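You operate a simulated robot arm through the tools that you are given. There is no shell and no other tool. Be economical: measure what you need, move in short steps, check, and stop when the job is done.

Carry out the task below with a simulated two-armed robot. There is one attempt and no reset: what you move stays moved.

TASK
On the top of the sheet table, fold the grey rag in half, so that its two long edges meet.

The check looks at the end state, three seconds after you hand in, the way a careful person would. Anything else that was tipped, shoved, dropped, spilled or broken makes it a failure. Flat cloth is picked up by pressing the open fingertips on it (5 to 10 N) and closing them slowly along it; thin cloth reads only 2 to 8 mm in the jaws.

THE ROBOT
Two 7-joint arms with two-finger parallel grippers on one trunk, on a base that drives. Base frame: it is fixed to the floor where the robot stands at the start and does not move with it; the origin is under the middle of the robot, x ahead of it, y to its left, z up; the surface under the hand at the start is at about z = 0.8. Readings come in m, rad, newtons and seconds.
The left shoulder is at the start at [0.02, 0.113, 1.097], the right one opposite. With the tool pointing down near the work surface each hand reaches from about 0.24 to 0.62 m from the robot's upright axis, wherever it stands, measured 20 degrees to its own side. Places, roughly: top of the sheet table [0.5, -0.2, 0.8]. Payload 1.57 kg a hand.
The tool frame of a hand sits at the grasp point between the pads (the TCP): z along the fingers, y along the line on which they close. The tips reach 0.03 m beyond it. Largest opening 0.08 m; finger width 0.017, thickness 0.012; the body of the gripper, 0.04 by 0.082 m, starts 0.08 m behind the TCP.
Orientation is that of the tool frame in the base frame, as a unit quaternion [x, y, z, w]. With the fingers straight down and closing along the base's y, the tool's x points along the base's -x, its y along +y and its z along -z.

THE INTERFACE
- The arms move only by the tool move_arm. It takes "left_increments", "right_increments" or both (then of equal length, played together; a hand with none holds still); each is a list that holds one entry, the list of rows, each a list of 7 numbers: the finger opening in cm, from 0 to 8, then the shift along the base's x, y, z in cm, then the turn, a rotation vector about the base's x, y, z in rad. In form: [[[hand, x, y, z, rx, ry, rz], ...]]. A call has 1 to 8 rows; each row is the pose to reach, as a shift and turn from the pose commanded when the call began. Each row takes 0.2 s and may step no farther than 0.05 m and 0.15 rad from the row before; otherwise, or with a gripper value out of range, the whole call is refused. Where a pose cannot be reached the arm comes as near as it can. A force on the tool above 40 N (or 10 N above the force at the start of the call, whichever is more), or a blocked arm, ends the call early, and 0.2 s more pass. Each finger travels about 0.045 m/s and halts on what it meets, pressing with about 37 N; the grip force reading is that of the motor and also rises with nothing between the fingers. The clock runs only during rows and for 0.2 s after the last one: add rows that repeat a pose to give the fingers time. It gives the time, the measured TCP pose, the force on the tool (base axes), the opening and the grip force at its end, in the units of the frame above (readings bear some noise), with the torque about the TCP (base axes, N m) and any sound that the robot's microphone picked up.
- Cameras (640 x 400 px; columns grow to the right, rows downward): "scene" is now at [0.0884, -0.0381, 1.2221]; the picture's right is [-0.44, -0.90, 0.00], its down [-0.53, 0.26, -0.81] and it looks along [0.73, -0.36, -0.59] (base axes); focal length 214 px, centre (320, 200). "left" rides on the left gripper at [0.072, 0.007, -0.122] in its tool frame; the picture's right is [-0.09, 1.00, 0.00], its down [-0.84, -0.08, -0.54] and it looks along [-0.54, -0.05, 0.84] (tool axes); focal length 238 px, centre (320, 200). "right" rides on the right gripper at [0.072, -0.007, -0.122] in its tool frame; the picture's right is [0.09, 1.00, 0.00], its down [-0.84, 0.08, -0.54] and it looks along [-0.54, 0.05, 0.84] (tool axes); focal length 238 px, centre (320, 200). There is no depth. A picture from a camera that has moved, and an enlarged one, comes with that camera's place and axes in the base frame and with its lens.
- grab_frame(camera): a new picture of that camera. No time passes.
- move_column(by): slides the trunk up (or, below 0, down) by that many m; the arms and the scene camera ride with it, the base frame stays. It gives what a move gives, with no picture.
- base_move(legs): drives the robot by 1 to 6 legs, each [ahead, left, turn to the left] in m, m and rad, along the robot's own axes; the way and the turn of a leg run together, so that a leg with both is an arc; at most 1.5 m and 3.142 rad a leg. The arms and the cameras ride along, it lands a little off, and it stops where it bumps. It gives what a move gives.
- pan_tilt(pan, tilt): turns the head with the scene camera to pan (to the left, within 1.396 rad either way) and tilt (down, from -0.506 to 1.204), counted from straight ahead of the robot. It gives what a move gives.
- inspect(camera, box): a new picture of the part [left, top, right, bottom] of that camera's present view, enlarged. No time passes.
- job_done(): hands the job in; it is judged then, once.

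Go step by step. Nothing tells you exact positions but the pictures and the camera data: compare them with the known pose of the tool, close in by small moves and look again before you grip or let go. The budget is 120 turns and 108 pictures, counting those below and the enlarged ones. Unless the task says otherwise, let go and move clear before handing in, and close with one line.

The tools are called after "Request:" as a command line: name --argument value ..., lists and objects as JSON in quotes. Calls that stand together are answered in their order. move_arm: Moves the arms, as the interface text tells. Its arguments: {"type":"object","properties":{"left_increments":{"type":"array","items":{"type":"array","items":{"type":"array","items":{"type":"number"}}}},"right_increments":{"type":"array","items":{"type":"array","items":{"type":"array","items":{"type":"number"}}}}},"required":[]} The other tools are called the same way: move_column (by) slides the trunk up or down; base_move (legs) drives the base; pan_tilt (pan, tilt) turns the head that bears the scene camera; grab_frame (camera) takes a picture; inspect (camera, box) takes an enlarged picture of a part of a camera's view; job_done () hands the job in.

At the start:

```text
clock: 0.0
left_tcp_pos: [0.4347, 0.1557, 1.0125]
left_tcp_rot: [-0.001, 1.0, -0.001, 0.0]
left_wrist_force: [-0.6, -0.8, 0.4]
left_wrist_torque: [0.01, 0.02, 0.0]
left_grip_width: 0.0799
left_finger_force: 0.2
right_tcp_pos: [0.4895, -0.23, 1.0364]
right_tcp_rot: [0.0, 1.0, 0.001, 0.001]
right_wrist_force: [0.7, -0.6, 0.0]
right_wrist_torque: [0.01, 0.0, -0.03]
right_grip_width: 0.0801
right_finger_force: 0.1
trunk travel left (down, up): [-0.15, 0.42]
robot x, y, heading: [0.0028, -0.0035, 0.004]
head pan, tilt: [-0.457, 0.627]
```

scene: 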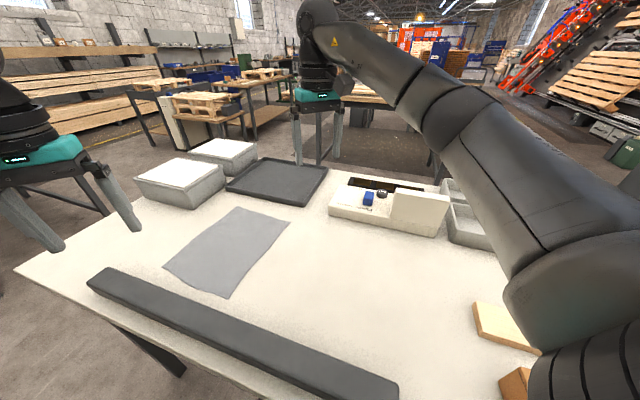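
right: 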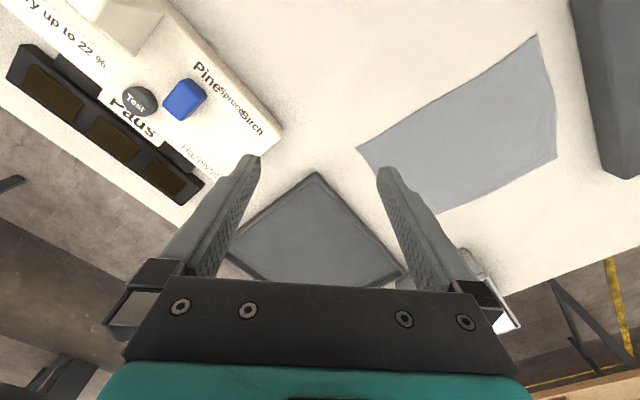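
left: 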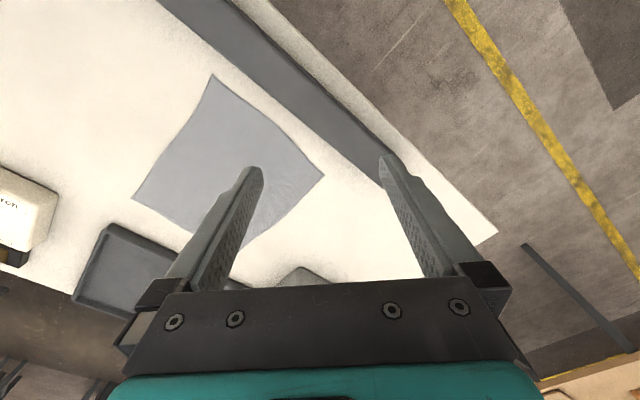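

I see the grey rag, about 0.25 x 0.19 m, with corners near (.69,-.04), (.55,-.17), (.385,.03) and (.53,.15). The far corner is out of reach, so before driving I'll check the table edge beside the base.

Request:
pan_tilt --pan 0.2 --tilt 1.15

Request:
grab_frame --camera "scene"

```text
clock: 1.0
left_tcp_pos: [0.436, 0.1564, 1.0143]
left_tcp_rot: [-0.001, 1.0, -0.001, 0.0]
left_wrist_force: [0.2, -0.5, 0.2]
left_wrist_torque: [0.0, 0.02, 0.02]
left_grip_width: 0.08
left_finger_force: 0.1
right_tcp_pos: [0.4909, -0.2309, 1.0366]
right_tcp_rot: [0.0, 1.0, 0.0, 0.0]
right_wrist_force: [0.1, -0.3, -0.8]
right_wrist_torque: [-0.06, 0.0, -0.01]
right_grip_width: 0.08
right_finger_force: 0.0
trunk travel left (down, up): [-0.15, 0.42]
robot x, y, heading: [0.0034, 0.0027, -0.005]
head pan, tilt: [0.201, 1.15]
```

```text
104 pictures are left
camera scene: at [0.0682, 0.0123, 1.1827], right [0.2, -0.98, 0.0], down [-0.89, -0.18, -0.41], along [0.4, 0.08, -0.91], focal length 214 px, centre (320, 200)
```

scene: 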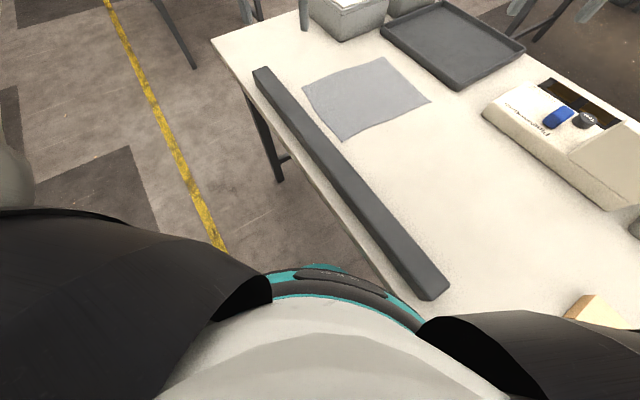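

The base is round and the table edge runs diagonally past it. I'll drive about 0.2 m parallel to the edge, clear of the table leg, and turn right 0.4 rad so all the corners are in reach.

Request:
base_move --legs '[[0.14, 0.135, 0], [0, 0, -0.4]]'

Request:
pan_tilt --pan 0.15 --tilt 0.85

Request:
grab_frame --camera "scene"

```text
clock: 3.8
left_tcp_pos: [0.6024, 0.1071, 1.0135]
left_tcp_rot: [0.2, 0.98, -0.001, 0.0]
left_wrist_force: [0.5, -0.6, -0.6]
left_wrist_torque: [-0.01, 0.02, 0.02]
left_grip_width: 0.0799
left_finger_force: 0.0
right_tcp_pos: [0.4999, -0.27, 1.036]
right_tcp_rot: [0.2, 0.98, 0.001, 0.0]
right_wrist_force: [0.5, 0.0, 0.0]
right_wrist_torque: [0.0, 0.0, -0.02]
right_grip_width: 0.08
right_finger_force: 0.1
trunk travel left (down, up): [-0.15, 0.42]
robot x, y, heading: [0.1401, 0.1356, -0.404]
head pan, tilt: [0.201, 1.15]
```

```text
clock: 4.6
left_tcp_pos: [0.6027, 0.1078, 1.0135]
left_tcp_rot: [0.199, 0.98, 0.0, 0.001]
left_wrist_force: [0.8, -0.1, 0.3]
left_wrist_torque: [0.01, 0.01, 0.01]
left_grip_width: 0.0798
left_finger_force: 0.0
right_tcp_pos: [0.5009, -0.2695, 1.0363]
right_tcp_rot: [0.2, 0.98, 0.0, 0.0]
right_wrist_force: [-0.3, 0.2, -0.8]
right_wrist_torque: [-0.02, -0.01, 0.02]
right_grip_width: 0.0799
right_finger_force: 0.0
trunk travel left (down, up): [-0.15, 0.42]
robot x, y, heading: [0.1385, 0.1335, -0.4]
head pan, tilt: [0.15, 0.85]
```

```text
103 pictures are left
camera scene: at [0.2248, 0.1121, 1.2035], right [-0.25, -0.97, 0.0], down [-0.73, 0.19, -0.66], along [0.64, -0.17, -0.75], focal length 214 px, centre (320, 200)
```

scene: 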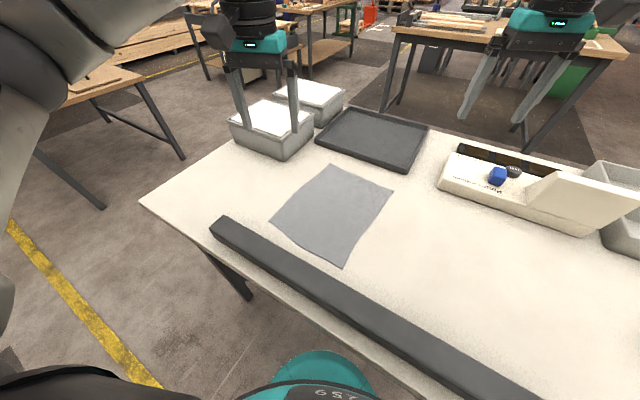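

Request:
inspect --camera "scene" --box '[240, 140, 432, 260]'

```text
3.33 times, centred on (336, 200) of scene
camera zoom: at [0.2248, 0.1121, 1.2035], right [-0.25, -0.97, 0.0], down [-0.73, 0.19, -0.66], along [0.64, -0.17, -0.75], focal length 715 px, centre (267, 200)
```

zoom: 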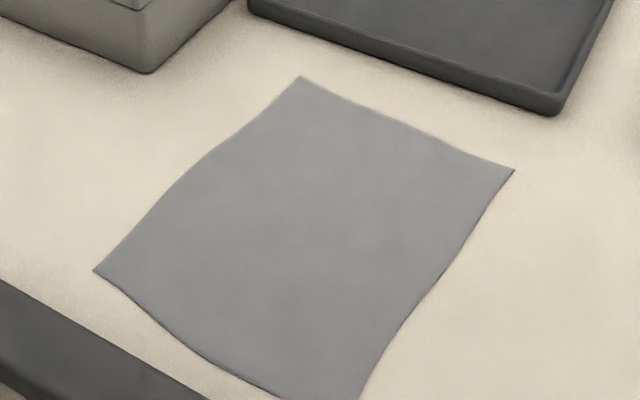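

The corners now compute to P1 (.70,-.04), P2 (.55,-.17), P3 (.387,.024) and P4 (.535,.156). I'll bring both hands above the far long edge, closing across it, with the fingers at 2.5 cm.

Request:
move_arm --left_increments '[[[5, -0.8, 0.2, 0, 0, 0, -0.06], [4, -1.6, 0.4, 0, 0, 0, -0.13], [3, -2.5, 0.6, -2, 0, 0, -0.2], [2.5, -3.5, 0.8, -4, 0, 0, -0.26], [2.5, -4.5, 1.0, -6, 0, 0, -0.33], [2.5, -5.5, 1.2, -8, 0, 0, -0.4], [2.5, -6.15, 1.35, -10, 0, 0, -0.45], [2.5, -6.15, 1.35, -10, 0, 0, -0.45]]]' --right_increments '[[[5, 2.4, 3.4, 0, 0, 0, -0.06], [4, 4.8, 6.8, 0, 0, 0, -0.13], [3, 7.2, 10.2, -1.5, 0, 0, -0.2], [2.5, 9.6, 13.7, -3, 0, 0, -0.26], [2.5, 12, 17.1, -5, 0, 0, -0.33], [2.5, 14.4, 20.5, -8, 0, 0, -0.4], [2.5, 16.75, 23.95, -10, 0, 0, -0.45], [2.5, 16.75, 23.95, -12.3, 0, 0, -0.45]]]'

Request:
grab_frame --camera "scene"

Request:
grab_frame --camera "left"

Request:
grab_frame --camera "right"

```text
refused: row 6 steps farther than a row can; nothing moved
```

```text
101 pictures are left
camera scene: at [0.2248, 0.1121, 1.2035], right [-0.25, -0.97, 0.0], down [-0.73, 0.19, -0.66], along [0.64, -0.17, -0.75], focal length 214 px, centre (320, 200)
```

scene: 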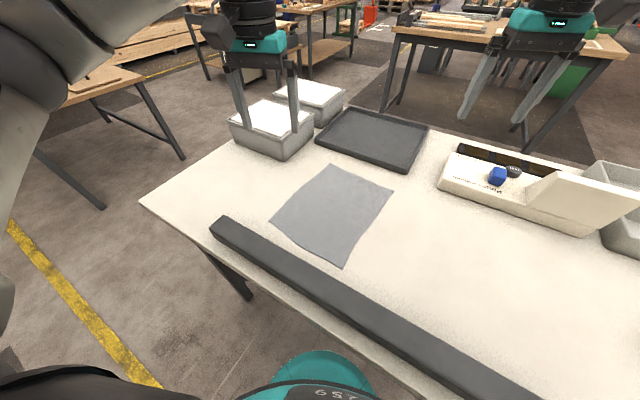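

```text
100 pictures are left
camera left: at [0.5384, 0.1415, 1.1365], right [0.47, 0.88, 0.0], down [0.74, -0.4, 0.54], along [0.48, -0.26, -0.84], focal length 238 px, centre (320, 200)
```

left: 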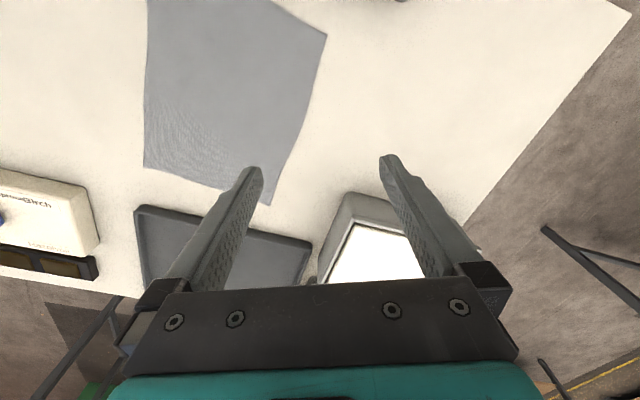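

```text
99 pictures are left
camera right: at [0.4322, -0.2481, 1.1592], right [0.31, 0.95, 0.0], down [0.8, -0.26, 0.54], along [0.52, -0.17, -0.84], focal length 238 px, centre (320, 200)
```

right: 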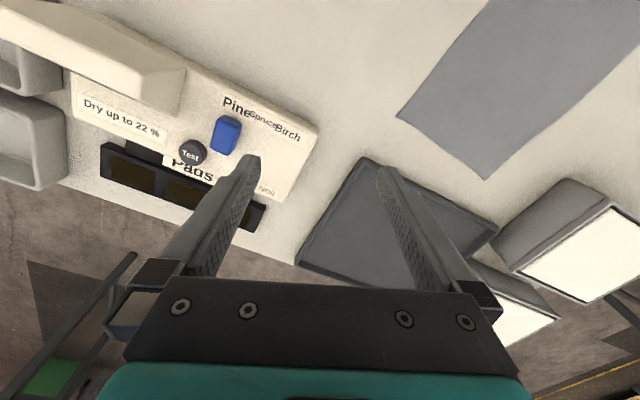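

The call was refused because the right hand's sixth row stepped too far. I'll resend with smaller vertical steps and the same targets.

Request:
move_arm --left_increments '[[[5, -0.8, 0.2, 0, 0, 0, -0.06], [4, -1.6, 0.4, 0, 0, 0, -0.13], [3, -2.5, 0.6, -2, 0, 0, -0.2], [2.5, -3.5, 0.8, -4, 0, 0, -0.26], [2.5, -4.5, 1.0, -6, 0, 0, -0.33], [2.5, -5.5, 1.2, -8, 0, 0, -0.4], [2.5, -6.15, 1.35, -10, 0, 0, -0.45], [2.5, -6.15, 1.35, -10, 0, 0, -0.45]]]' --right_increments '[[[5, 2.4, 3.4, 0, 0, 0, -0.06], [4, 4.8, 6.8, -1, 0, 0, -0.13], [3, 7.2, 10.2, -2.5, 0, 0, -0.2], [2.5, 9.6, 13.7, -4, 0, 0, -0.26], [2.5, 12, 17.1, -6, 0, 0, -0.33], [2.5, 14.4, 20.5, -8, 0, 0, -0.4], [2.5, 16.75, 23.95, -10, 0, 0, -0.45], [2.5, 16.75, 23.95, -12.3, 0, 0, -0.45]]]'

Request:
grab_frame --camera "scene"

Request:
grab_frame --camera "left"

Request:
grab_frame --camera "right"

```text
clock: 6.4
left_tcp_pos: [0.54, 0.1203, 0.9123]
left_tcp_rot: [0.414, 0.91, 0.0, 0.001]
left_wrist_force: [0.9, 0.2, -0.2]
left_wrist_torque: [0.01, 0.01, 0.02]
left_grip_width: 0.025
left_finger_force: 0.1
right_tcp_pos: [0.6505, -0.0343, 0.917]
right_tcp_rot: [0.414, 0.91, 0.0, 0.001]
right_wrist_force: [0.2, 0.2, 0.0]
right_wrist_torque: [-0.01, 0.0, -0.01]
right_grip_width: 0.025
right_finger_force: 0.1
right hand out of reach, approached as far as the arm can: row 7, 8
trunk travel left (down, up): [-0.15, 0.42]
robot x, y, heading: [0.139, 0.1339, -0.403]
head pan, tilt: [0.15, 0.85]
```

```text
98 pictures are left
camera scene: at [0.2248, 0.1117, 1.2035], right [-0.25, -0.97, 0.0], down [-0.73, 0.19, -0.66], along [0.64, -0.17, -0.75], focal length 214 px, centre (320, 200)
```

scene: 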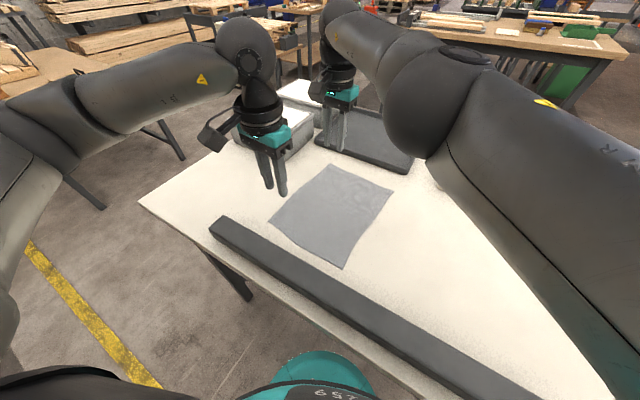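

```text
97 pictures are left
camera left: at [0.4974, 0.1781, 1.0365], right [0.81, 0.59, 0.0], down [0.49, -0.68, 0.54], along [0.32, -0.44, -0.84], focal length 238 px, centre (320, 200)
```

left: 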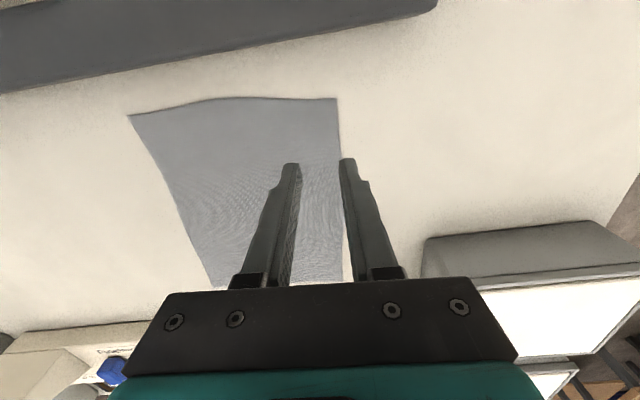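

```text
96 pictures are left
camera right: at [0.5986, 0.0161, 1.0396], right [0.69, 0.72, 0.0], down [0.61, -0.58, 0.54], along [0.39, -0.37, -0.84], focal length 238 px, centre (320, 200)
```

right: 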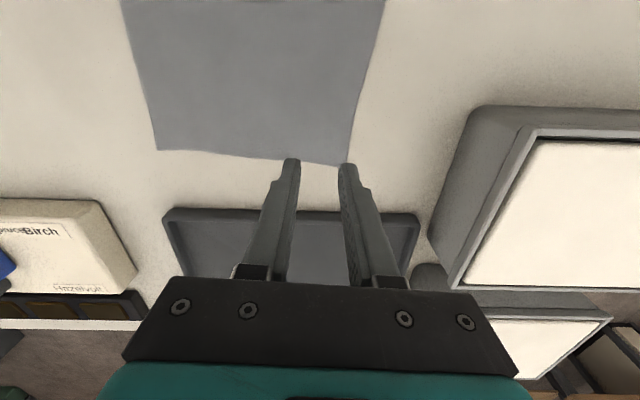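

The right hand is about 2 cm short of its target. I'll raise the hands, shift the base another 8 cm along the table edge with a slight turn, and realign.

Request:
move_arm --left_increments '[[[2.5, 0, 0, 4, 0, 0, 0], [2.5, 0, 0, 8, 0, 0, 0]]]' --right_increments '[[[2.5, -2, 0, 4, 0, 0, 0], [2.5, -2, -2, 8, 0, 0, 0]]]'

Request:
base_move --legs '[[0.035, 0.072, 0], [0, 0, -0.15]]'

Request:
grab_frame --camera "scene"

```text
clock: 7.0
left_tcp_pos: [0.5394, 0.1218, 0.9929]
left_tcp_rot: [0.414, 0.91, 0.002, -0.001]
left_wrist_force: [-0.8, 0.4, 0.1]
left_wrist_torque: [0.01, 0.0, 0.01]
left_grip_width: 0.025
left_finger_force: 0.1
right_tcp_pos: [0.6302, -0.0542, 0.9978]
right_tcp_rot: [0.414, 0.91, 0.0, 0.0]
right_wrist_force: [-0.2, -0.5, 0.2]
right_wrist_torque: [0.0, 0.0, -0.01]
right_grip_width: 0.0251
right_finger_force: 0.1
trunk travel left (down, up): [-0.15, 0.42]
robot x, y, heading: [0.1418, 0.1374, -0.404]
head pan, tilt: [0.15, 0.85]
```

```text
clock: 8.7
left_tcp_pos: [0.5944, 0.1145, 0.992]
left_tcp_rot: [0.48, 0.877, 0.0, 0.0]
left_wrist_force: [0.7, 0.4, 0.1]
left_wrist_torque: [0.0, 0.01, 0.0]
left_grip_width: 0.0251
left_finger_force: 0.1
right_tcp_pos: [0.6555, -0.0711, 0.9964]
right_tcp_rot: [0.48, 0.877, 0.0, 0.0]
right_wrist_force: [0.5, 0.8, 0.5]
right_wrist_torque: [0.01, 0.0, 0.06]
right_grip_width: 0.0249
right_finger_force: 0.1
trunk travel left (down, up): [-0.15, 0.42]
robot x, y, heading: [0.1984, 0.1878, -0.55]
head pan, tilt: [0.15, 0.85]
```

```text
95 pictures are left
camera scene: at [0.2802, 0.1518, 1.2035], right [-0.39, -0.92, 0.0], down [-0.69, 0.29, -0.66], along [0.61, -0.26, -0.75], focal length 214 px, centre (320, 200)
```

scene: 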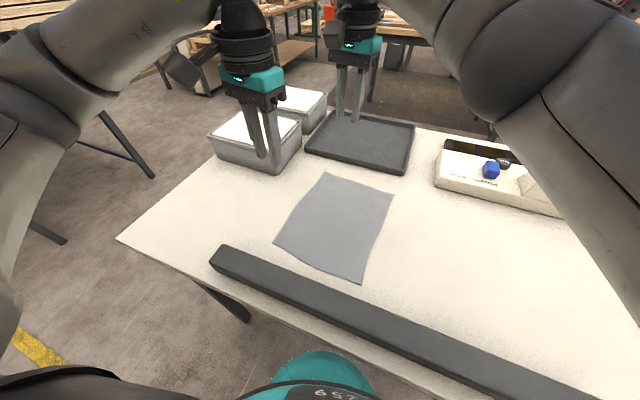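

The base moved as planned. I'll lower both hands to about 3 cm above the cloth at the grasp points.

Request:
move_arm --left_increments '[[[2.5, -1.3, 0.2, -2, 0, 0, 0.05], [2.5, -2.6, 0.4, -4.5, 0, 0, 0.1], [2.5, -3.9, 0.6, -7.5, 0, 0, 0.15], [2.5, -5.3, 0.65, -10.5, 0, 0, 0.15], [2.5, -5.3, 0.65, -13, 0, 0, 0.15], [2.5, -5.3, 0.65, -13, 0, 0, 0.15]]]' --right_increments '[[[2.5, 0.4, 1.4, -2, 0, 0, 0.05], [2.5, 0.8, 2.8, -4.5, 0, 0, 0.1], [2.5, 1.25, 4.1, -7.5, 0, 0, 0.15], [2.5, 1.25, 4.1, -10.5, 0, 0, 0.15], [2.5, 1.25, 4.1, -13.5, 0, 0, 0.15], [2.5, 1.25, 4.1, -13.5, 0, 0, 0.15]]]'

Request:
grab_frame --camera "scene"

Request:
grab_frame --camera "left"

Request:
grab_frame --camera "right"

```text
clock: 10.1
left_tcp_pos: [0.5398, 0.1213, 0.8627]
left_tcp_rot: [0.413, 0.911, 0.0, 0.0]
left_wrist_force: [-0.7, 0.1, -0.4]
left_wrist_torque: [0.0, -0.01, 0.0]
left_grip_width: 0.025
left_finger_force: 0.1
right_tcp_pos: [0.6692, -0.0311, 0.8621]
right_tcp_rot: [0.413, 0.911, -0.001, 0.0]
right_wrist_force: [0.1, 0.6, 0.0]
right_wrist_torque: [0.01, 0.0, -0.01]
right_grip_width: 0.0248
right_finger_force: 0.1
trunk travel left (down, up): [-0.15, 0.42]
robot x, y, heading: [0.1972, 0.1882, -0.551]
head pan, tilt: [0.15, 0.85]
```

```text
94 pictures are left
camera scene: at [0.2803, 0.152, 1.2035], right [-0.39, -0.92, 0.0], down [-0.69, 0.29, -0.66], along [0.61, -0.26, -0.75], focal length 214 px, centre (320, 200)
```

scene: 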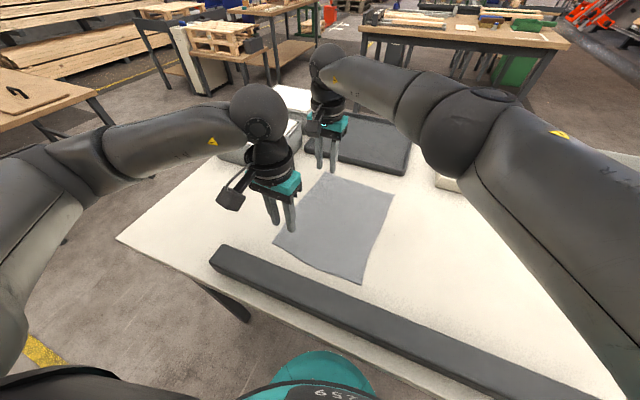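

```text
93 pictures are left
camera left: at [0.4975, 0.1786, 0.9858], right [0.81, 0.59, 0.0], down [0.49, -0.68, 0.54], along [0.32, -0.44, -0.84], focal length 238 px, centre (320, 200)
```

left: 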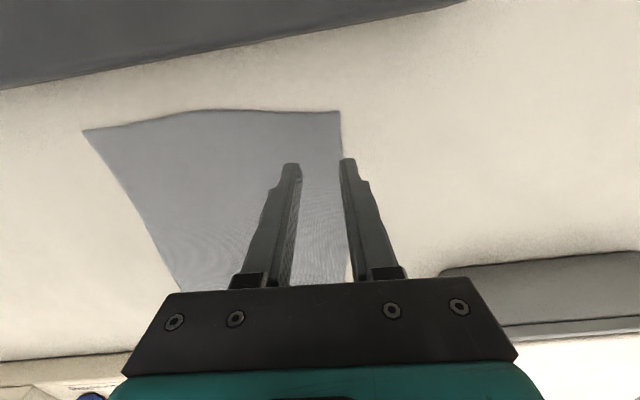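

```text
92 pictures are left
camera right: at [0.6169, 0.019, 0.9843], right [0.69, 0.72, 0.0], down [0.61, -0.58, 0.54], along [0.39, -0.37, -0.84], focal length 238 px, centre (320, 200)
```

right: 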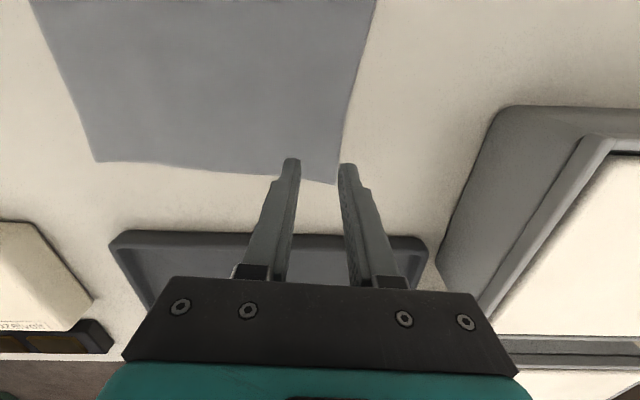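

Both hands sit over the far edge, with the outer fingers just on the cloth border. I'll lower them gently and watch the contact force.

Request:
move_arm --left_increments '[[[2.5, -0.15, -0.13, -1, 0, 0, 0], [2.5, -0.15, -0.13, -2, 0, 0, 0], [2.5, -0.15, -0.13, -2.6, 0, 0, 0], [2.5, -0.15, -0.13, -3.0, 0, 0, 0], [2.5, -0.15, -0.13, -3.0, 0, 0, 0]]]' --right_increments '[[[2.5, -0.15, -0.13, -1, 0, 0, 0], [2.5, -0.15, -0.13, -2, 0, 0, 0], [2.5, -0.15, -0.13, -2.6, 0, 0, 0], [2.5, -0.15, -0.13, -3.0, 0, 0, 0], [2.5, -0.15, -0.13, -3.0, 0, 0, 0]]]'

```text
clock: 11.3
left_tcp_pos: [0.5393, 0.1206, 0.8319]
left_tcp_rot: [0.412, 0.911, 0.0, 0.0]
left_wrist_force: [0.6, -0.4, -0.2]
left_wrist_torque: [0.02, 0.0, -0.02]
left_grip_width: 0.0249
left_finger_force: 0.0
right_tcp_pos: [0.6679, -0.0315, 0.8302]
right_tcp_rot: [0.414, 0.91, 0.0, 0.0]
right_wrist_force: [-1.3, -0.8, 1.0]
right_wrist_torque: [0.01, 0.0, 0.01]
right_grip_width: 0.0249
right_finger_force: 0.0
trunk travel left (down, up): [-0.15, 0.42]
robot x, y, heading: [0.1994, 0.1909, -0.554]
head pan, tilt: [0.15, 0.85]
```

There's no contact yet. I'll go down another few millimetres.

Request:
move_arm --left_increments '[[[2.5, 0, 0, -0.15, 0, 0, 0], [2.5, 0, 0, -0.3, 0, 0, 0], [2.5, 0, 0, -0.3, 0, 0, 0]]]' --right_increments '[[[2.5, 0, 0, -0.15, 0, 0, 0], [2.5, 0, 0, -0.3, 0, 0, 0], [2.5, 0, 0, -0.3, 0, 0, 0]]]'

```text
clock: 12.1
left_tcp_pos: [0.5378, 0.1197, 0.831]
left_tcp_rot: [0.412, 0.911, 0.0, 0.002]
left_wrist_force: [1.8, 1.9, 20.7]
left_wrist_torque: [0.17, -0.12, -0.02]
left_grip_width: 0.0248
left_finger_force: 0.4
right_tcp_pos: [0.6674, -0.0324, 0.8305]
right_tcp_rot: [0.414, 0.91, 0.0, 0.001]
right_wrist_force: [-1.0, -1.1, 16.6]
right_wrist_torque: [-0.06, 0.01, -0.02]
right_grip_width: 0.0252
right_finger_force: 0.1
trunk travel left (down, up): [-0.15, 0.42]
robot x, y, heading: [0.1995, 0.1915, -0.556]
head pan, tilt: [0.15, 0.85]
```

Contact reads 21 N on the left and 17 N on the right. I'll ease up by about 1–2 mm to get around 8 N.

Request:
move_arm --left_increments '[[[2.5, 0, 0, 0.17, 0, 0, 0], [2.5, 0, 0, 0.17, 0, 0, 0]]]' --right_increments '[[[2.5, 0, 0, 0.12, 0, 0, 0], [2.5, 0, 0, 0.12, 0, 0, 0]]]'

```text
clock: 12.7
left_tcp_pos: [0.5392, 0.1198, 0.8302]
left_tcp_rot: [0.413, 0.911, 0.0, 0.001]
left_wrist_force: [2.6, -1.3, 12.1]
left_wrist_torque: [0.02, -0.14, 0.0]
left_grip_width: 0.025
left_finger_force: 0.2
right_tcp_pos: [0.6667, -0.0315, 0.8316]
right_tcp_rot: [0.414, 0.91, 0.0, 0.001]
right_wrist_force: [1.7, -2.2, 17.2]
right_wrist_torque: [-0.05, -0.05, 0.0]
right_grip_width: 0.0247
right_finger_force: 0.1
trunk travel left (down, up): [-0.15, 0.42]
robot x, y, heading: [0.1991, 0.1903, -0.555]
head pan, tilt: [0.15, 0.85]
```

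Request:
move_arm --left_increments '[[[2.5, 0, 0, 0.05, 0, 0, 0], [2.5, 0, 0, 0.05, 0, 0, 0]]]' --right_increments '[[[2.5, 0, 0, 0.1, 0, 0, 0], [2.5, 0, 0, 0.1, 0, 0, 0]]]'

```text
clock: 13.3
left_tcp_pos: [0.5373, 0.1207, 0.8324]
left_tcp_rot: [0.413, 0.911, 0.0, 0.0]
left_wrist_force: [0.9, -0.6, 8.2]
left_wrist_torque: [-0.01, -0.07, 0.01]
left_grip_width: 0.0253
left_finger_force: 0.3
right_tcp_pos: [0.6672, -0.0318, 0.8315]
right_tcp_rot: [0.413, 0.911, 0.0, 0.0]
right_wrist_force: [2.9, -0.5, 14.2]
right_wrist_torque: [0.0, -0.14, 0.01]
right_grip_width: 0.025
right_finger_force: 0.0
trunk travel left (down, up): [-0.15, 0.42]
robot x, y, heading: [0.2014, 0.1897, -0.551]
head pan, tilt: [0.15, 0.85]
```

The left hand is good at 8 N and the right needs a touch less. Then I'll close both slowly.

Request:
move_arm --left_increments '[[[2.5, 0, 0, 0, 0, 0, 0], [2.2, 0, 0, 0, 0, 0, 0], [1.9, 0, 0, 0, 0, 0, 0], [1.6, 0, 0, 0, 0, 0, 0], [1.3, 0, 0, 0, 0, 0, 0], [1.0, 0, 0, 0, 0, 0, 0], [0.7, 0, 0, 0, 0, 0, 0]]]' --right_increments '[[[2.5, 0, 0, 0.08, 0, 0, 0], [2.2, 0, 0, 0.08, 0, 0, 0], [1.9, 0, 0, 0.08, 0, 0, 0], [1.6, 0, 0, 0.08, 0, 0, 0], [1.3, 0, 0, 0.08, 0, 0, 0], [1.0, 0, 0, 0.08, 0, 0, 0], [0.7, 0, 0, 0.08, 0, 0, 0]]]'

Request:
grab_frame --camera "left"

Request:
grab_frame --camera "right"

```text
clock: 14.9
left_tcp_pos: [0.5381, 0.1194, 0.8313]
left_tcp_rot: [0.414, 0.91, 0.001, 0.0]
left_wrist_force: [0.5, -0.4, 6.2]
left_wrist_torque: [-0.04, -0.03, 0.02]
left_grip_width: 0.0101
left_finger_force: 3.6
right_tcp_pos: [0.6663, -0.0322, 0.8315]
right_tcp_rot: [0.413, 0.911, 0.0, 0.0]
right_wrist_force: [-1.4, 0.4, 2.1]
right_wrist_torque: [0.01, 0.04, 0.01]
right_grip_width: 0.0063
right_finger_force: 0.1
trunk travel left (down, up): [-0.15, 0.42]
robot x, y, heading: [0.2007, 0.1888, -0.554]
head pan, tilt: [0.15, 0.85]
```

```text
91 pictures are left
camera left: at [0.4957, 0.1775, 0.9546], right [0.81, 0.59, 0.0], down [0.49, -0.68, 0.54], along [0.32, -0.44, -0.84], focal length 238 px, centre (320, 200)
```

left: 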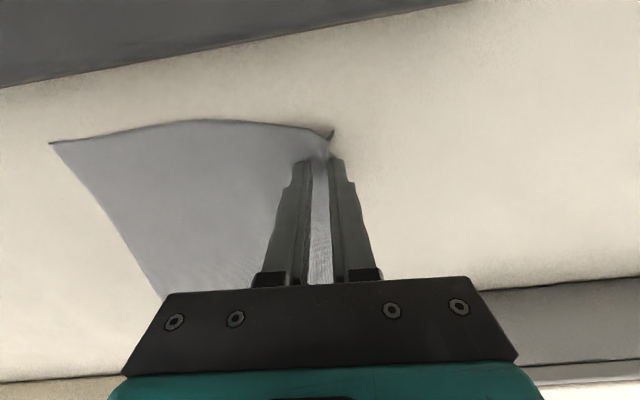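

```text
90 pictures are left
camera right: at [0.6151, 0.0176, 0.9547], right [0.69, 0.72, 0.0], down [0.61, -0.58, 0.54], along [0.39, -0.37, -0.84], focal length 238 px, centre (320, 200)
```

right: 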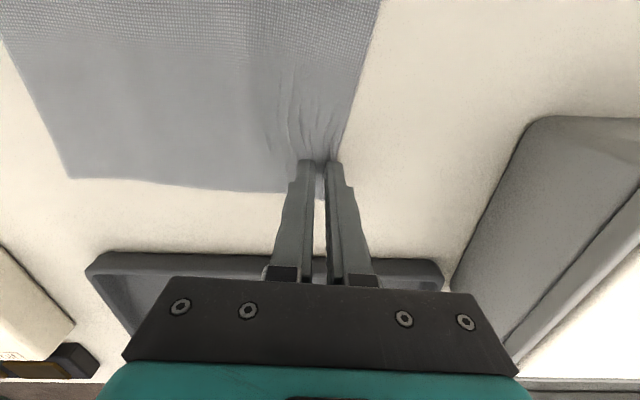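

The left hand has gathered a ridge with the edge in it, and the right looks gathered too. I'll close fully, then test with a small lift.

Request:
move_arm --left_increments '[[[0.4, 0, 0, 0, 0, 0, 0], [0, 0, 0, 0, 0, 0, 0], [0, 0, 0, 0, 0, 0, 0], [0, 0, 0, 0.5, 0, 0, 0], [0, 0, 0, 1, 0, 0, 0], [0, 0, 0, 2, 0, 0, 0], [0, 0, 0, 2, 0, 0, 0]]]' --right_increments '[[[0.4, 0, 0, 0, 0, 0, 0], [0, 0, 0, 0, 0, 0, 0], [0, 0, 0, 0, 0, 0, 0], [0, 0, 0, 0.5, 0, 0, 0], [0, 0, 0, 1, 0, 0, 0], [0, 0, 0, 2, 0, 0, 0], [0, 0, 0, 2, 0, 0, 0]]]'

Request:
grab_frame --camera "left"

Request:
grab_frame --camera "right"

Request:
inspect --camera "scene" --box '[230, 130, 422, 290]'

```text
clock: 16.5
left_tcp_pos: [0.5385, 0.1203, 0.8511]
left_tcp_rot: [0.413, 0.911, 0.0, 0.001]
left_wrist_force: [0.6, 0.4, -0.5]
left_wrist_torque: [-0.02, 0.02, 0.0]
left_grip_width: 0.002
left_finger_force: 23.5
right_tcp_pos: [0.6662, -0.0327, 0.8515]
right_tcp_rot: [0.414, 0.91, 0.0, 0.001]
right_wrist_force: [-0.5, 0.4, -0.9]
right_wrist_torque: [0.0, 0.02, 0.01]
right_grip_width: 0.0002
right_finger_force: 22.0
trunk travel left (down, up): [-0.15, 0.42]
robot x, y, heading: [0.2036, 0.1872, -0.555]
head pan, tilt: [0.15, 0.85]
```

```text
89 pictures are left
camera left: at [0.4958, 0.1777, 0.9746], right [0.81, 0.59, 0.0], down [0.49, -0.68, 0.54], along [0.32, -0.44, -0.84], focal length 238 px, centre (320, 200)
```

left: 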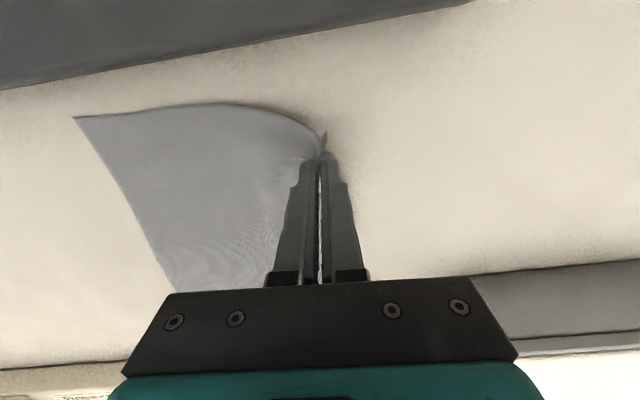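

```text
88 pictures are left
camera right: at [0.6156, 0.0176, 0.9748], right [0.69, 0.72, 0.0], down [0.61, -0.58, 0.54], along [0.39, -0.37, -0.84], focal length 238 px, centre (320, 200)
```

right: 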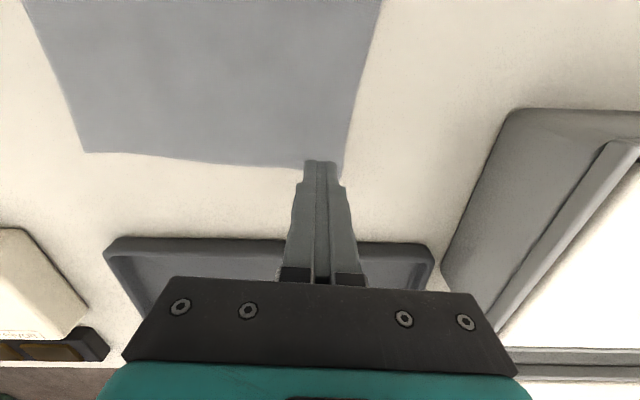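

```text
2.50 times, centred on (326, 210) of scene
camera zoom: at [0.2803, 0.152, 1.2035], right [-0.39, -0.92, 0.0], down [-0.69, 0.29, -0.66], along [0.61, -0.26, -0.75], focal length 536 px, centre (305, 175)
```

zoom: 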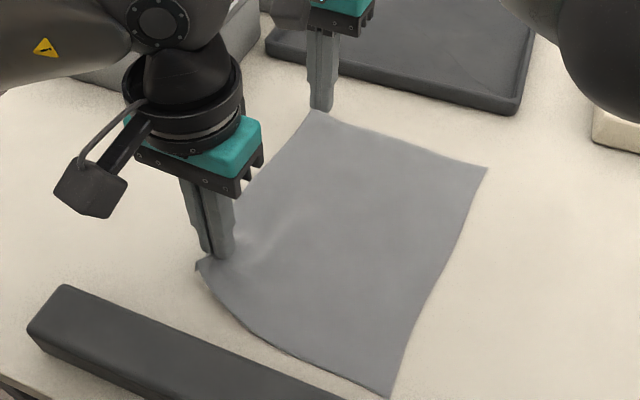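

The left grip holds at 2 mm, but the right slipped off. I'll reopen the right hand and press again a bit firmer.

Request:
move_arm --right_increments '[[[1.5, -0.2, -0.17, 0, 0, 0, 0], [2.5, -0.2, -0.17, 0, 0, 0, 0], [2.5, -0.2, -0.17, -1, 0, 0, 0], [2.5, -0.2, -0.17, -1.7, 0, 0, 0], [2.5, -0.2, -0.17, -2.0, 0, 0, 0], [2.5, -0.2, -0.17, -2.1, 0, 0, 0], [2.5, -0.2, -0.17, -2.1, 0, 0, 0]]]'

```text
clock: 18.1
left_tcp_pos: [0.5375, 0.1198, 0.8518]
left_tcp_rot: [0.413, 0.911, 0.0, 0.0]
left_wrist_force: [-1.7, 0.3, 0.2]
left_wrist_torque: [0.01, -0.02, 0.03]
left_grip_width: 0.0018
left_finger_force: 23.6
right_tcp_pos: [0.6663, -0.034, 0.832]
right_tcp_rot: [0.414, 0.91, 0.0, 0.0]
right_wrist_force: [-0.3, 0.2, 4.7]
right_wrist_torque: [-0.03, 0.0, 0.01]
right_grip_width: 0.0249
right_finger_force: 0.0
trunk travel left (down, up): [-0.15, 0.42]
robot x, y, heading: [0.1998, 0.1865, -0.553]
head pan, tilt: [0.15, 0.85]
```

Request:
move_arm --right_increments '[[[2.5, 0, 0, -0.08, 0, 0, 0], [2.2, 0, 0, -0.08, 0, 0, 0], [1.9, 0, 0, -0.1, 0, 0, 0], [1.6, 0, 0, -0.11, 0, 0, 0], [1.3, 0, 0, -0.12, 0, 0, 0], [1.0, 0, 0, -0.13, 0, 0, 0]]]'

Request:
grab_frame --camera "right"

```text
clock: 19.5
left_tcp_pos: [0.537, 0.1206, 0.8513]
left_tcp_rot: [0.413, 0.911, 0.0, 0.002]
left_wrist_force: [0.8, -0.8, 0.1]
left_wrist_torque: [0.04, 0.01, 0.06]
left_grip_width: 0.0018
left_finger_force: 23.8
right_tcp_pos: [0.6643, -0.0339, 0.8313]
right_tcp_rot: [0.414, 0.91, 0.001, 0.002]
right_wrist_force: [1.2, -0.5, 17.3]
right_wrist_torque: [-0.04, 0.04, -0.01]
right_grip_width: 0.0094
right_finger_force: 0.0
trunk travel left (down, up): [-0.15, 0.42]
robot x, y, heading: [0.2022, 0.1935, -0.556]
head pan, tilt: [0.15, 0.85]
```

```text
86 pictures are left
camera right: at [0.6129, 0.0161, 0.9542], right [0.69, 0.72, 0.0], down [0.61, -0.58, 0.54], along [0.39, -0.37, -0.84], focal length 238 px, centre (320, 200)
```

right: 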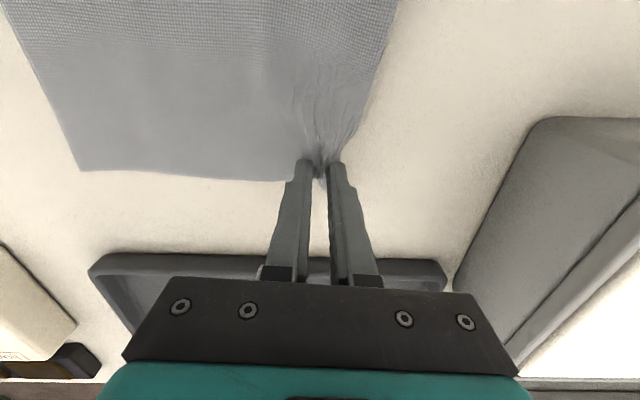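

The right hand has gathered cloth now. I'll close it fully while easing the press, then test-lift.

Request:
move_arm --right_increments '[[[0.7, 0, 0, 0.02, 0, 0, 0], [0.4, 0, 0, 0.02, 0, 0, 0], [0, 0, 0, 0.02, 0, 0, 0], [0, 0, 0, 0.02, 0, 0, 0], [0, 0, 0, 0.7, 0, 0, 0], [0, 0, 0, 1.4, 0, 0, 0], [0, 0, 0, 2.1, 0, 0, 0]]]'

Request:
grab_frame --camera "right"

```text
clock: 21.1
left_tcp_pos: [0.5387, 0.1197, 0.8515]
left_tcp_rot: [0.413, 0.911, 0.0, 0.0]
left_wrist_force: [-0.3, -0.4, 0.6]
left_wrist_torque: [0.0, 0.0, 0.02]
left_grip_width: 0.0019
left_finger_force: 23.5
right_tcp_pos: [0.6647, -0.0344, 0.8518]
right_tcp_rot: [0.413, 0.911, 0.0, 0.0]
right_wrist_force: [-0.2, 0.4, 1.1]
right_wrist_torque: [0.0, 0.04, 0.01]
right_grip_width: 0.0018
right_finger_force: 23.5
trunk travel left (down, up): [-0.15, 0.42]
robot x, y, heading: [0.1965, 0.1858, -0.555]
head pan, tilt: [0.15, 0.85]
```

```text
85 pictures are left
camera right: at [0.6136, 0.0163, 0.9738], right [0.69, 0.72, 0.0], down [0.61, -0.58, 0.54], along [0.39, -0.37, -0.84], focal length 238 px, centre (320, 200)
```

right: 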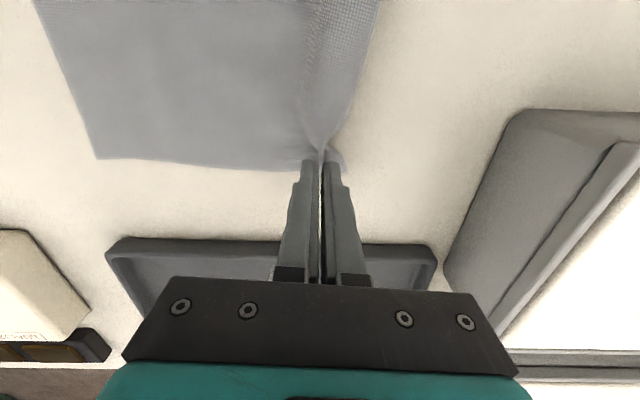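

Both hands hold the far edge at about 2 mm each. I'll lift it in an arc toward the near edge, halfway first.

Request:
move_arm --left_increments '[[[0, -0.22, -0.2, 1.0, 0, 0, 0], [0, -0.82, -0.73, 2.1, 0, 0, 0], [0, -1.57, -1.39, 3.1, 0, 0, 0], [0, -2.4, -2.11, 3.9, 0, 0, 0], [0, -3.22, -2.84, 4.6, 0, 0, 0], [0, -4.05, -3.56, 5.1, 0, 0, 0], [0, -4.8, -4.22, 5.4, 0, 0, 0], [0, -5.4, -4.75, 5.5, 0, 0, 0]]]' --right_increments '[[[0, -0.22, -0.2, 1.0, 0, 0, 0], [0, -0.82, -0.73, 2.1, 0, 0, 0], [0, -1.57, -1.39, 3.1, 0, 0, 0], [0, -2.4, -2.11, 3.9, 0, 0, 0], [0, -3.22, -2.84, 4.6, 0, 0, 0], [0, -4.05, -3.56, 5.1, 0, 0, 0], [0, -4.8, -4.22, 5.4, 0, 0, 0], [0, -5.4, -4.75, 5.5, 0, 0, 0]]]'

Request:
grab_frame --camera "scene"

Request:
grab_frame --camera "left"

Request:
grab_frame --camera "right"

```text
clock: 22.9
left_tcp_pos: [0.4852, 0.0724, 0.9071]
left_tcp_rot: [0.413, 0.911, 0.0, 0.0]
left_wrist_force: [0.3, -1.0, -0.3]
left_wrist_torque: [-0.02, -0.02, 0.0]
left_grip_width: 0.002
left_finger_force: 23.6
right_tcp_pos: [0.6121, -0.0822, 0.9074]
right_tcp_rot: [0.413, 0.911, -0.001, -0.001]
right_wrist_force: [-0.1, 0.1, 0.3]
right_wrist_torque: [0.0, -0.01, -0.03]
right_grip_width: 0.0016
right_finger_force: 23.6
trunk travel left (down, up): [-0.15, 0.42]
robot x, y, heading: [0.2, 0.1872, -0.553]
head pan, tilt: [0.15, 0.85]
```

```text
84 pictures are left
camera scene: at [0.2802, 0.1519, 1.2035], right [-0.39, -0.92, 0.0], down [-0.69, 0.29, -0.66], along [0.61, -0.26, -0.75], focal length 214 px, centre (320, 200)
```

scene: 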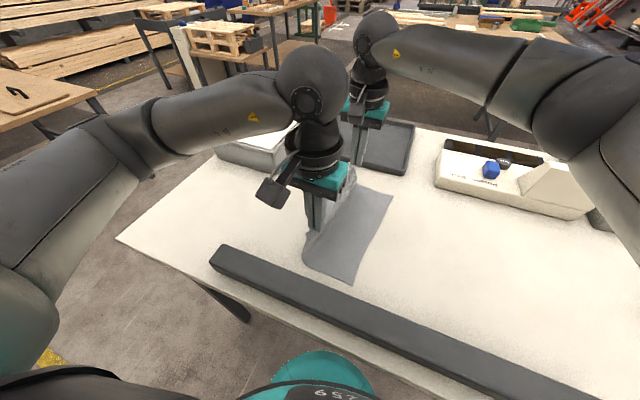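

```text
83 pictures are left
camera left: at [0.4419, 0.1299, 1.0301], right [0.81, 0.59, 0.0], down [0.49, -0.68, 0.54], along [0.32, -0.44, -0.84], focal length 238 px, centre (320, 200)
```

left: 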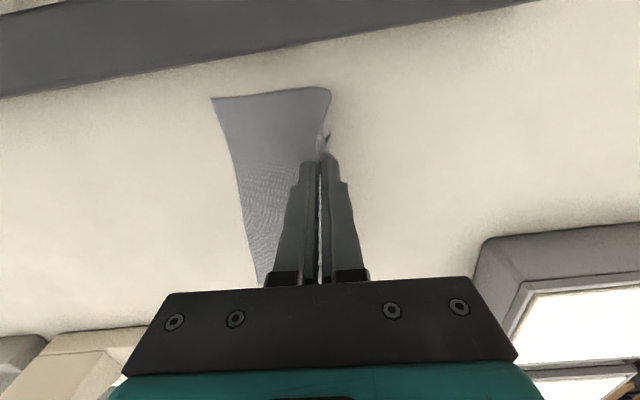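

```text
82 pictures are left
camera right: at [0.56, -0.0319, 1.0292], right [0.69, 0.72, 0.0], down [0.61, -0.58, 0.54], along [0.39, -0.37, -0.84], focal length 238 px, centre (320, 200)
```

right: 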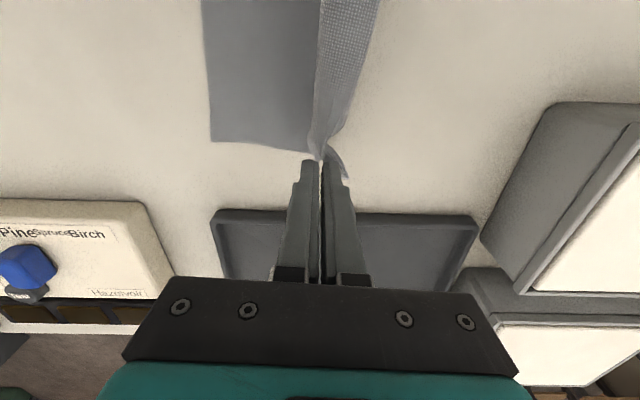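

The fold is going well, and the near edge has barely shifted. I'll complete the second half of the arc, down to just above the bottom layer.

Request:
move_arm --left_increments '[[[0, -0.7, -0.6, -0.2, 0, 0, 0], [0, -1.5, -1.3, -0.6, 0, 0, 0], [0, -2.2, -2.0, -1.3, 0, 0, 0], [0, -3.0, -2.6, -2.3, 0, 0, 0], [0, -3.7, -3.2, -3.5, 0, 0, 0], [0, -4.3, -3.8, -4.9, 0, 0, 0], [0, -4.7, -4.2, -6.2, 0, 0, 0], [0, -4.9, -4.3, -6.9, 0, 0, 0]]]' --right_increments '[[[0, -0.8, -0.7, -0.2, 0, 0, 0], [0, -1.6, -1.4, -0.6, 0, 0, 0], [0, -2.4, -2.2, -1.3, 0, 0, 0], [0, -3.3, -2.9, -2.3, 0, 0, 0], [0, -4.1, -3.6, -3.5, 0, 0, 0], [0, -4.8, -4.2, -4.9, 0, 0, 0], [0, -5.2, -4.6, -6.2, 0, 0, 0], [0, -5.4, -4.75, -6.9, 0, 0, 0]]]'

Request:
grab_frame --camera "scene"

Request:
grab_frame --camera "left"

Request:
grab_frame --camera "right"

```text
clock: 24.7
left_tcp_pos: [0.4357, 0.0291, 0.839]
left_tcp_rot: [0.413, 0.911, 0.0, 0.001]
left_wrist_force: [1.1, -0.4, 1.9]
left_wrist_torque: [-0.05, -0.01, 0.04]
left_grip_width: 0.0017
left_finger_force: 23.6
right_tcp_pos: [0.5564, -0.1299, 0.8379]
right_tcp_rot: [0.413, 0.911, -0.001, 0.0]
right_wrist_force: [-0.8, 1.2, 0.6]
right_wrist_torque: [0.07, -0.02, 0.01]
right_grip_width: 0.0018
right_finger_force: 23.6
trunk travel left (down, up): [-0.15, 0.42]
robot x, y, heading: [0.1963, 0.1861, -0.552]
head pan, tilt: [0.15, 0.85]
```

```text
81 pictures are left
camera scene: at [0.2802, 0.1519, 1.2035], right [-0.39, -0.92, 0.0], down [-0.69, 0.29, -0.66], along [0.61, -0.26, -0.75], focal length 214 px, centre (320, 200)
```

scene: 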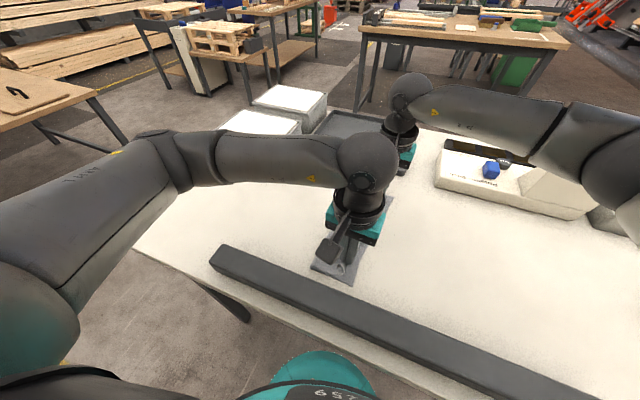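

```text
80 pictures are left
camera left: at [0.393, 0.0865, 0.9607], right [0.81, 0.59, 0.0], down [0.49, -0.68, 0.54], along [0.32, -0.44, -0.84], focal length 238 px, centre (320, 200)
```

left: 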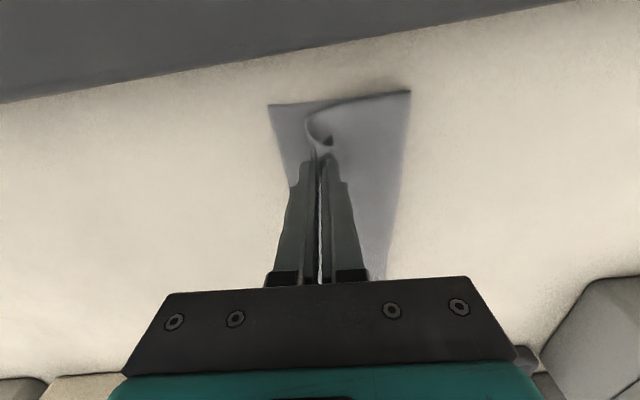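

```text
79 pictures are left
camera right: at [0.5057, -0.0789, 0.9602], right [0.69, 0.73, 0.0], down [0.61, -0.58, 0.54], along [0.39, -0.37, -0.84], focal length 238 px, centre (320, 200)
```

right: 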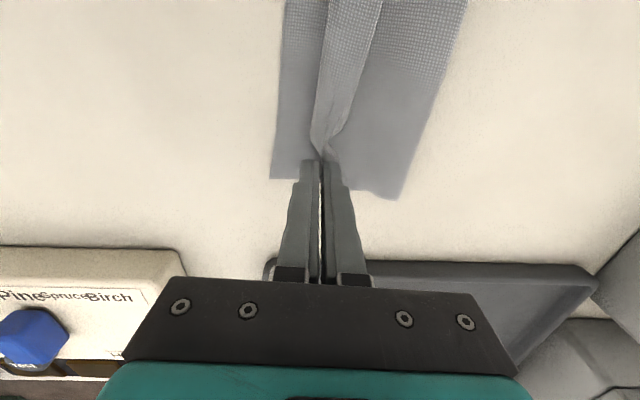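

The edge is near its target but curls back at the pinches, as expected. I'll lower 3 mm, open slowly, lift off and see how it settles.

Request:
move_arm --left_increments '[[[0, 0, 0, -0.3, 0, 0, 0], [0.5, 0, 0, -0.3, 0, 0, 0], [1.0, 0, 0, -0.3, 0, 0, 0], [1.6, 0, 0, -0.2, 0, 0, 0], [2.0, 0, 0, 0.5, 0, 0, 0], [2.0, 0, 0, 2.5, 0, 0, 0], [2.0, 0, 0, 5, 0, 0, 0], [2.0, 0, 0, 8, 0, 0, 0]]]' --right_increments '[[[0, 0, 0, -0.3, 0, 0, 0], [0.5, 0, 0, -0.3, 0, 0, 0], [1.0, 0, 0, -0.3, 0, 0, 0], [1.6, 0, 0, -0.2, 0, 0, 0], [2.0, 0, 0, 0.5, 0, 0, 0], [2.0, 0, 0, 2.5, 0, 0, 0], [2.0, 0, 0, 5, 0, 0, 0], [2.0, 0, 0, 8, 0, 0, 0]]]'

Request:
grab_frame --camera "left"

Request:
grab_frame --camera "right"

```text
clock: 26.5
left_tcp_pos: [0.434, 0.0303, 0.917]
left_tcp_rot: [0.413, 0.911, 0.0, 0.0]
left_wrist_force: [0.5, 0.4, -0.1]
left_wrist_torque: [0.03, 0.01, 0.01]
left_grip_width: 0.0199
left_finger_force: 0.1
right_tcp_pos: [0.5564, -0.1299, 0.9169]
right_tcp_rot: [0.413, 0.911, -0.001, 0.001]
right_wrist_force: [0.4, 0.6, -0.6]
right_wrist_torque: [0.0, -0.03, 0.0]
right_grip_width: 0.0198
right_finger_force: 0.1
trunk travel left (down, up): [-0.15, 0.42]
robot x, y, heading: [0.1979, 0.1875, -0.557]
head pan, tilt: [0.15, 0.85]
```

```text
78 pictures are left
camera left: at [0.3923, 0.0875, 1.04], right [0.81, 0.59, 0.0], down [0.49, -0.68, 0.54], along [0.32, -0.44, -0.84], focal length 238 px, centre (320, 200)
```

left: 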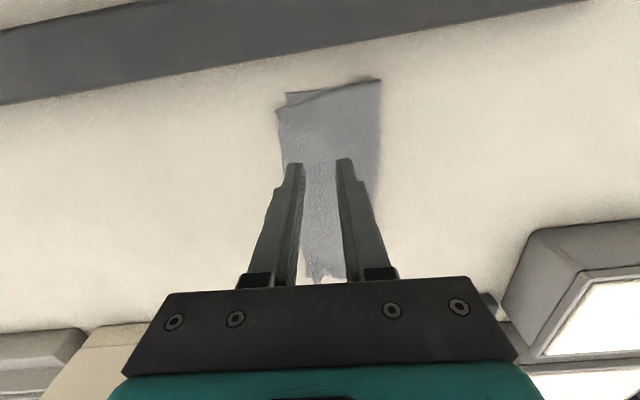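

```text
77 pictures are left
camera right: at [0.5052, -0.0792, 1.0408], right [0.69, 0.72, 0.0], down [0.61, -0.58, 0.54], along [0.39, -0.37, -0.84], focal length 238 px, centre (320, 200)
```

right: 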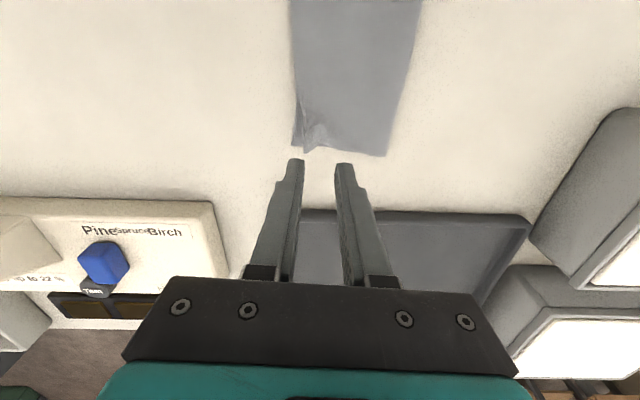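

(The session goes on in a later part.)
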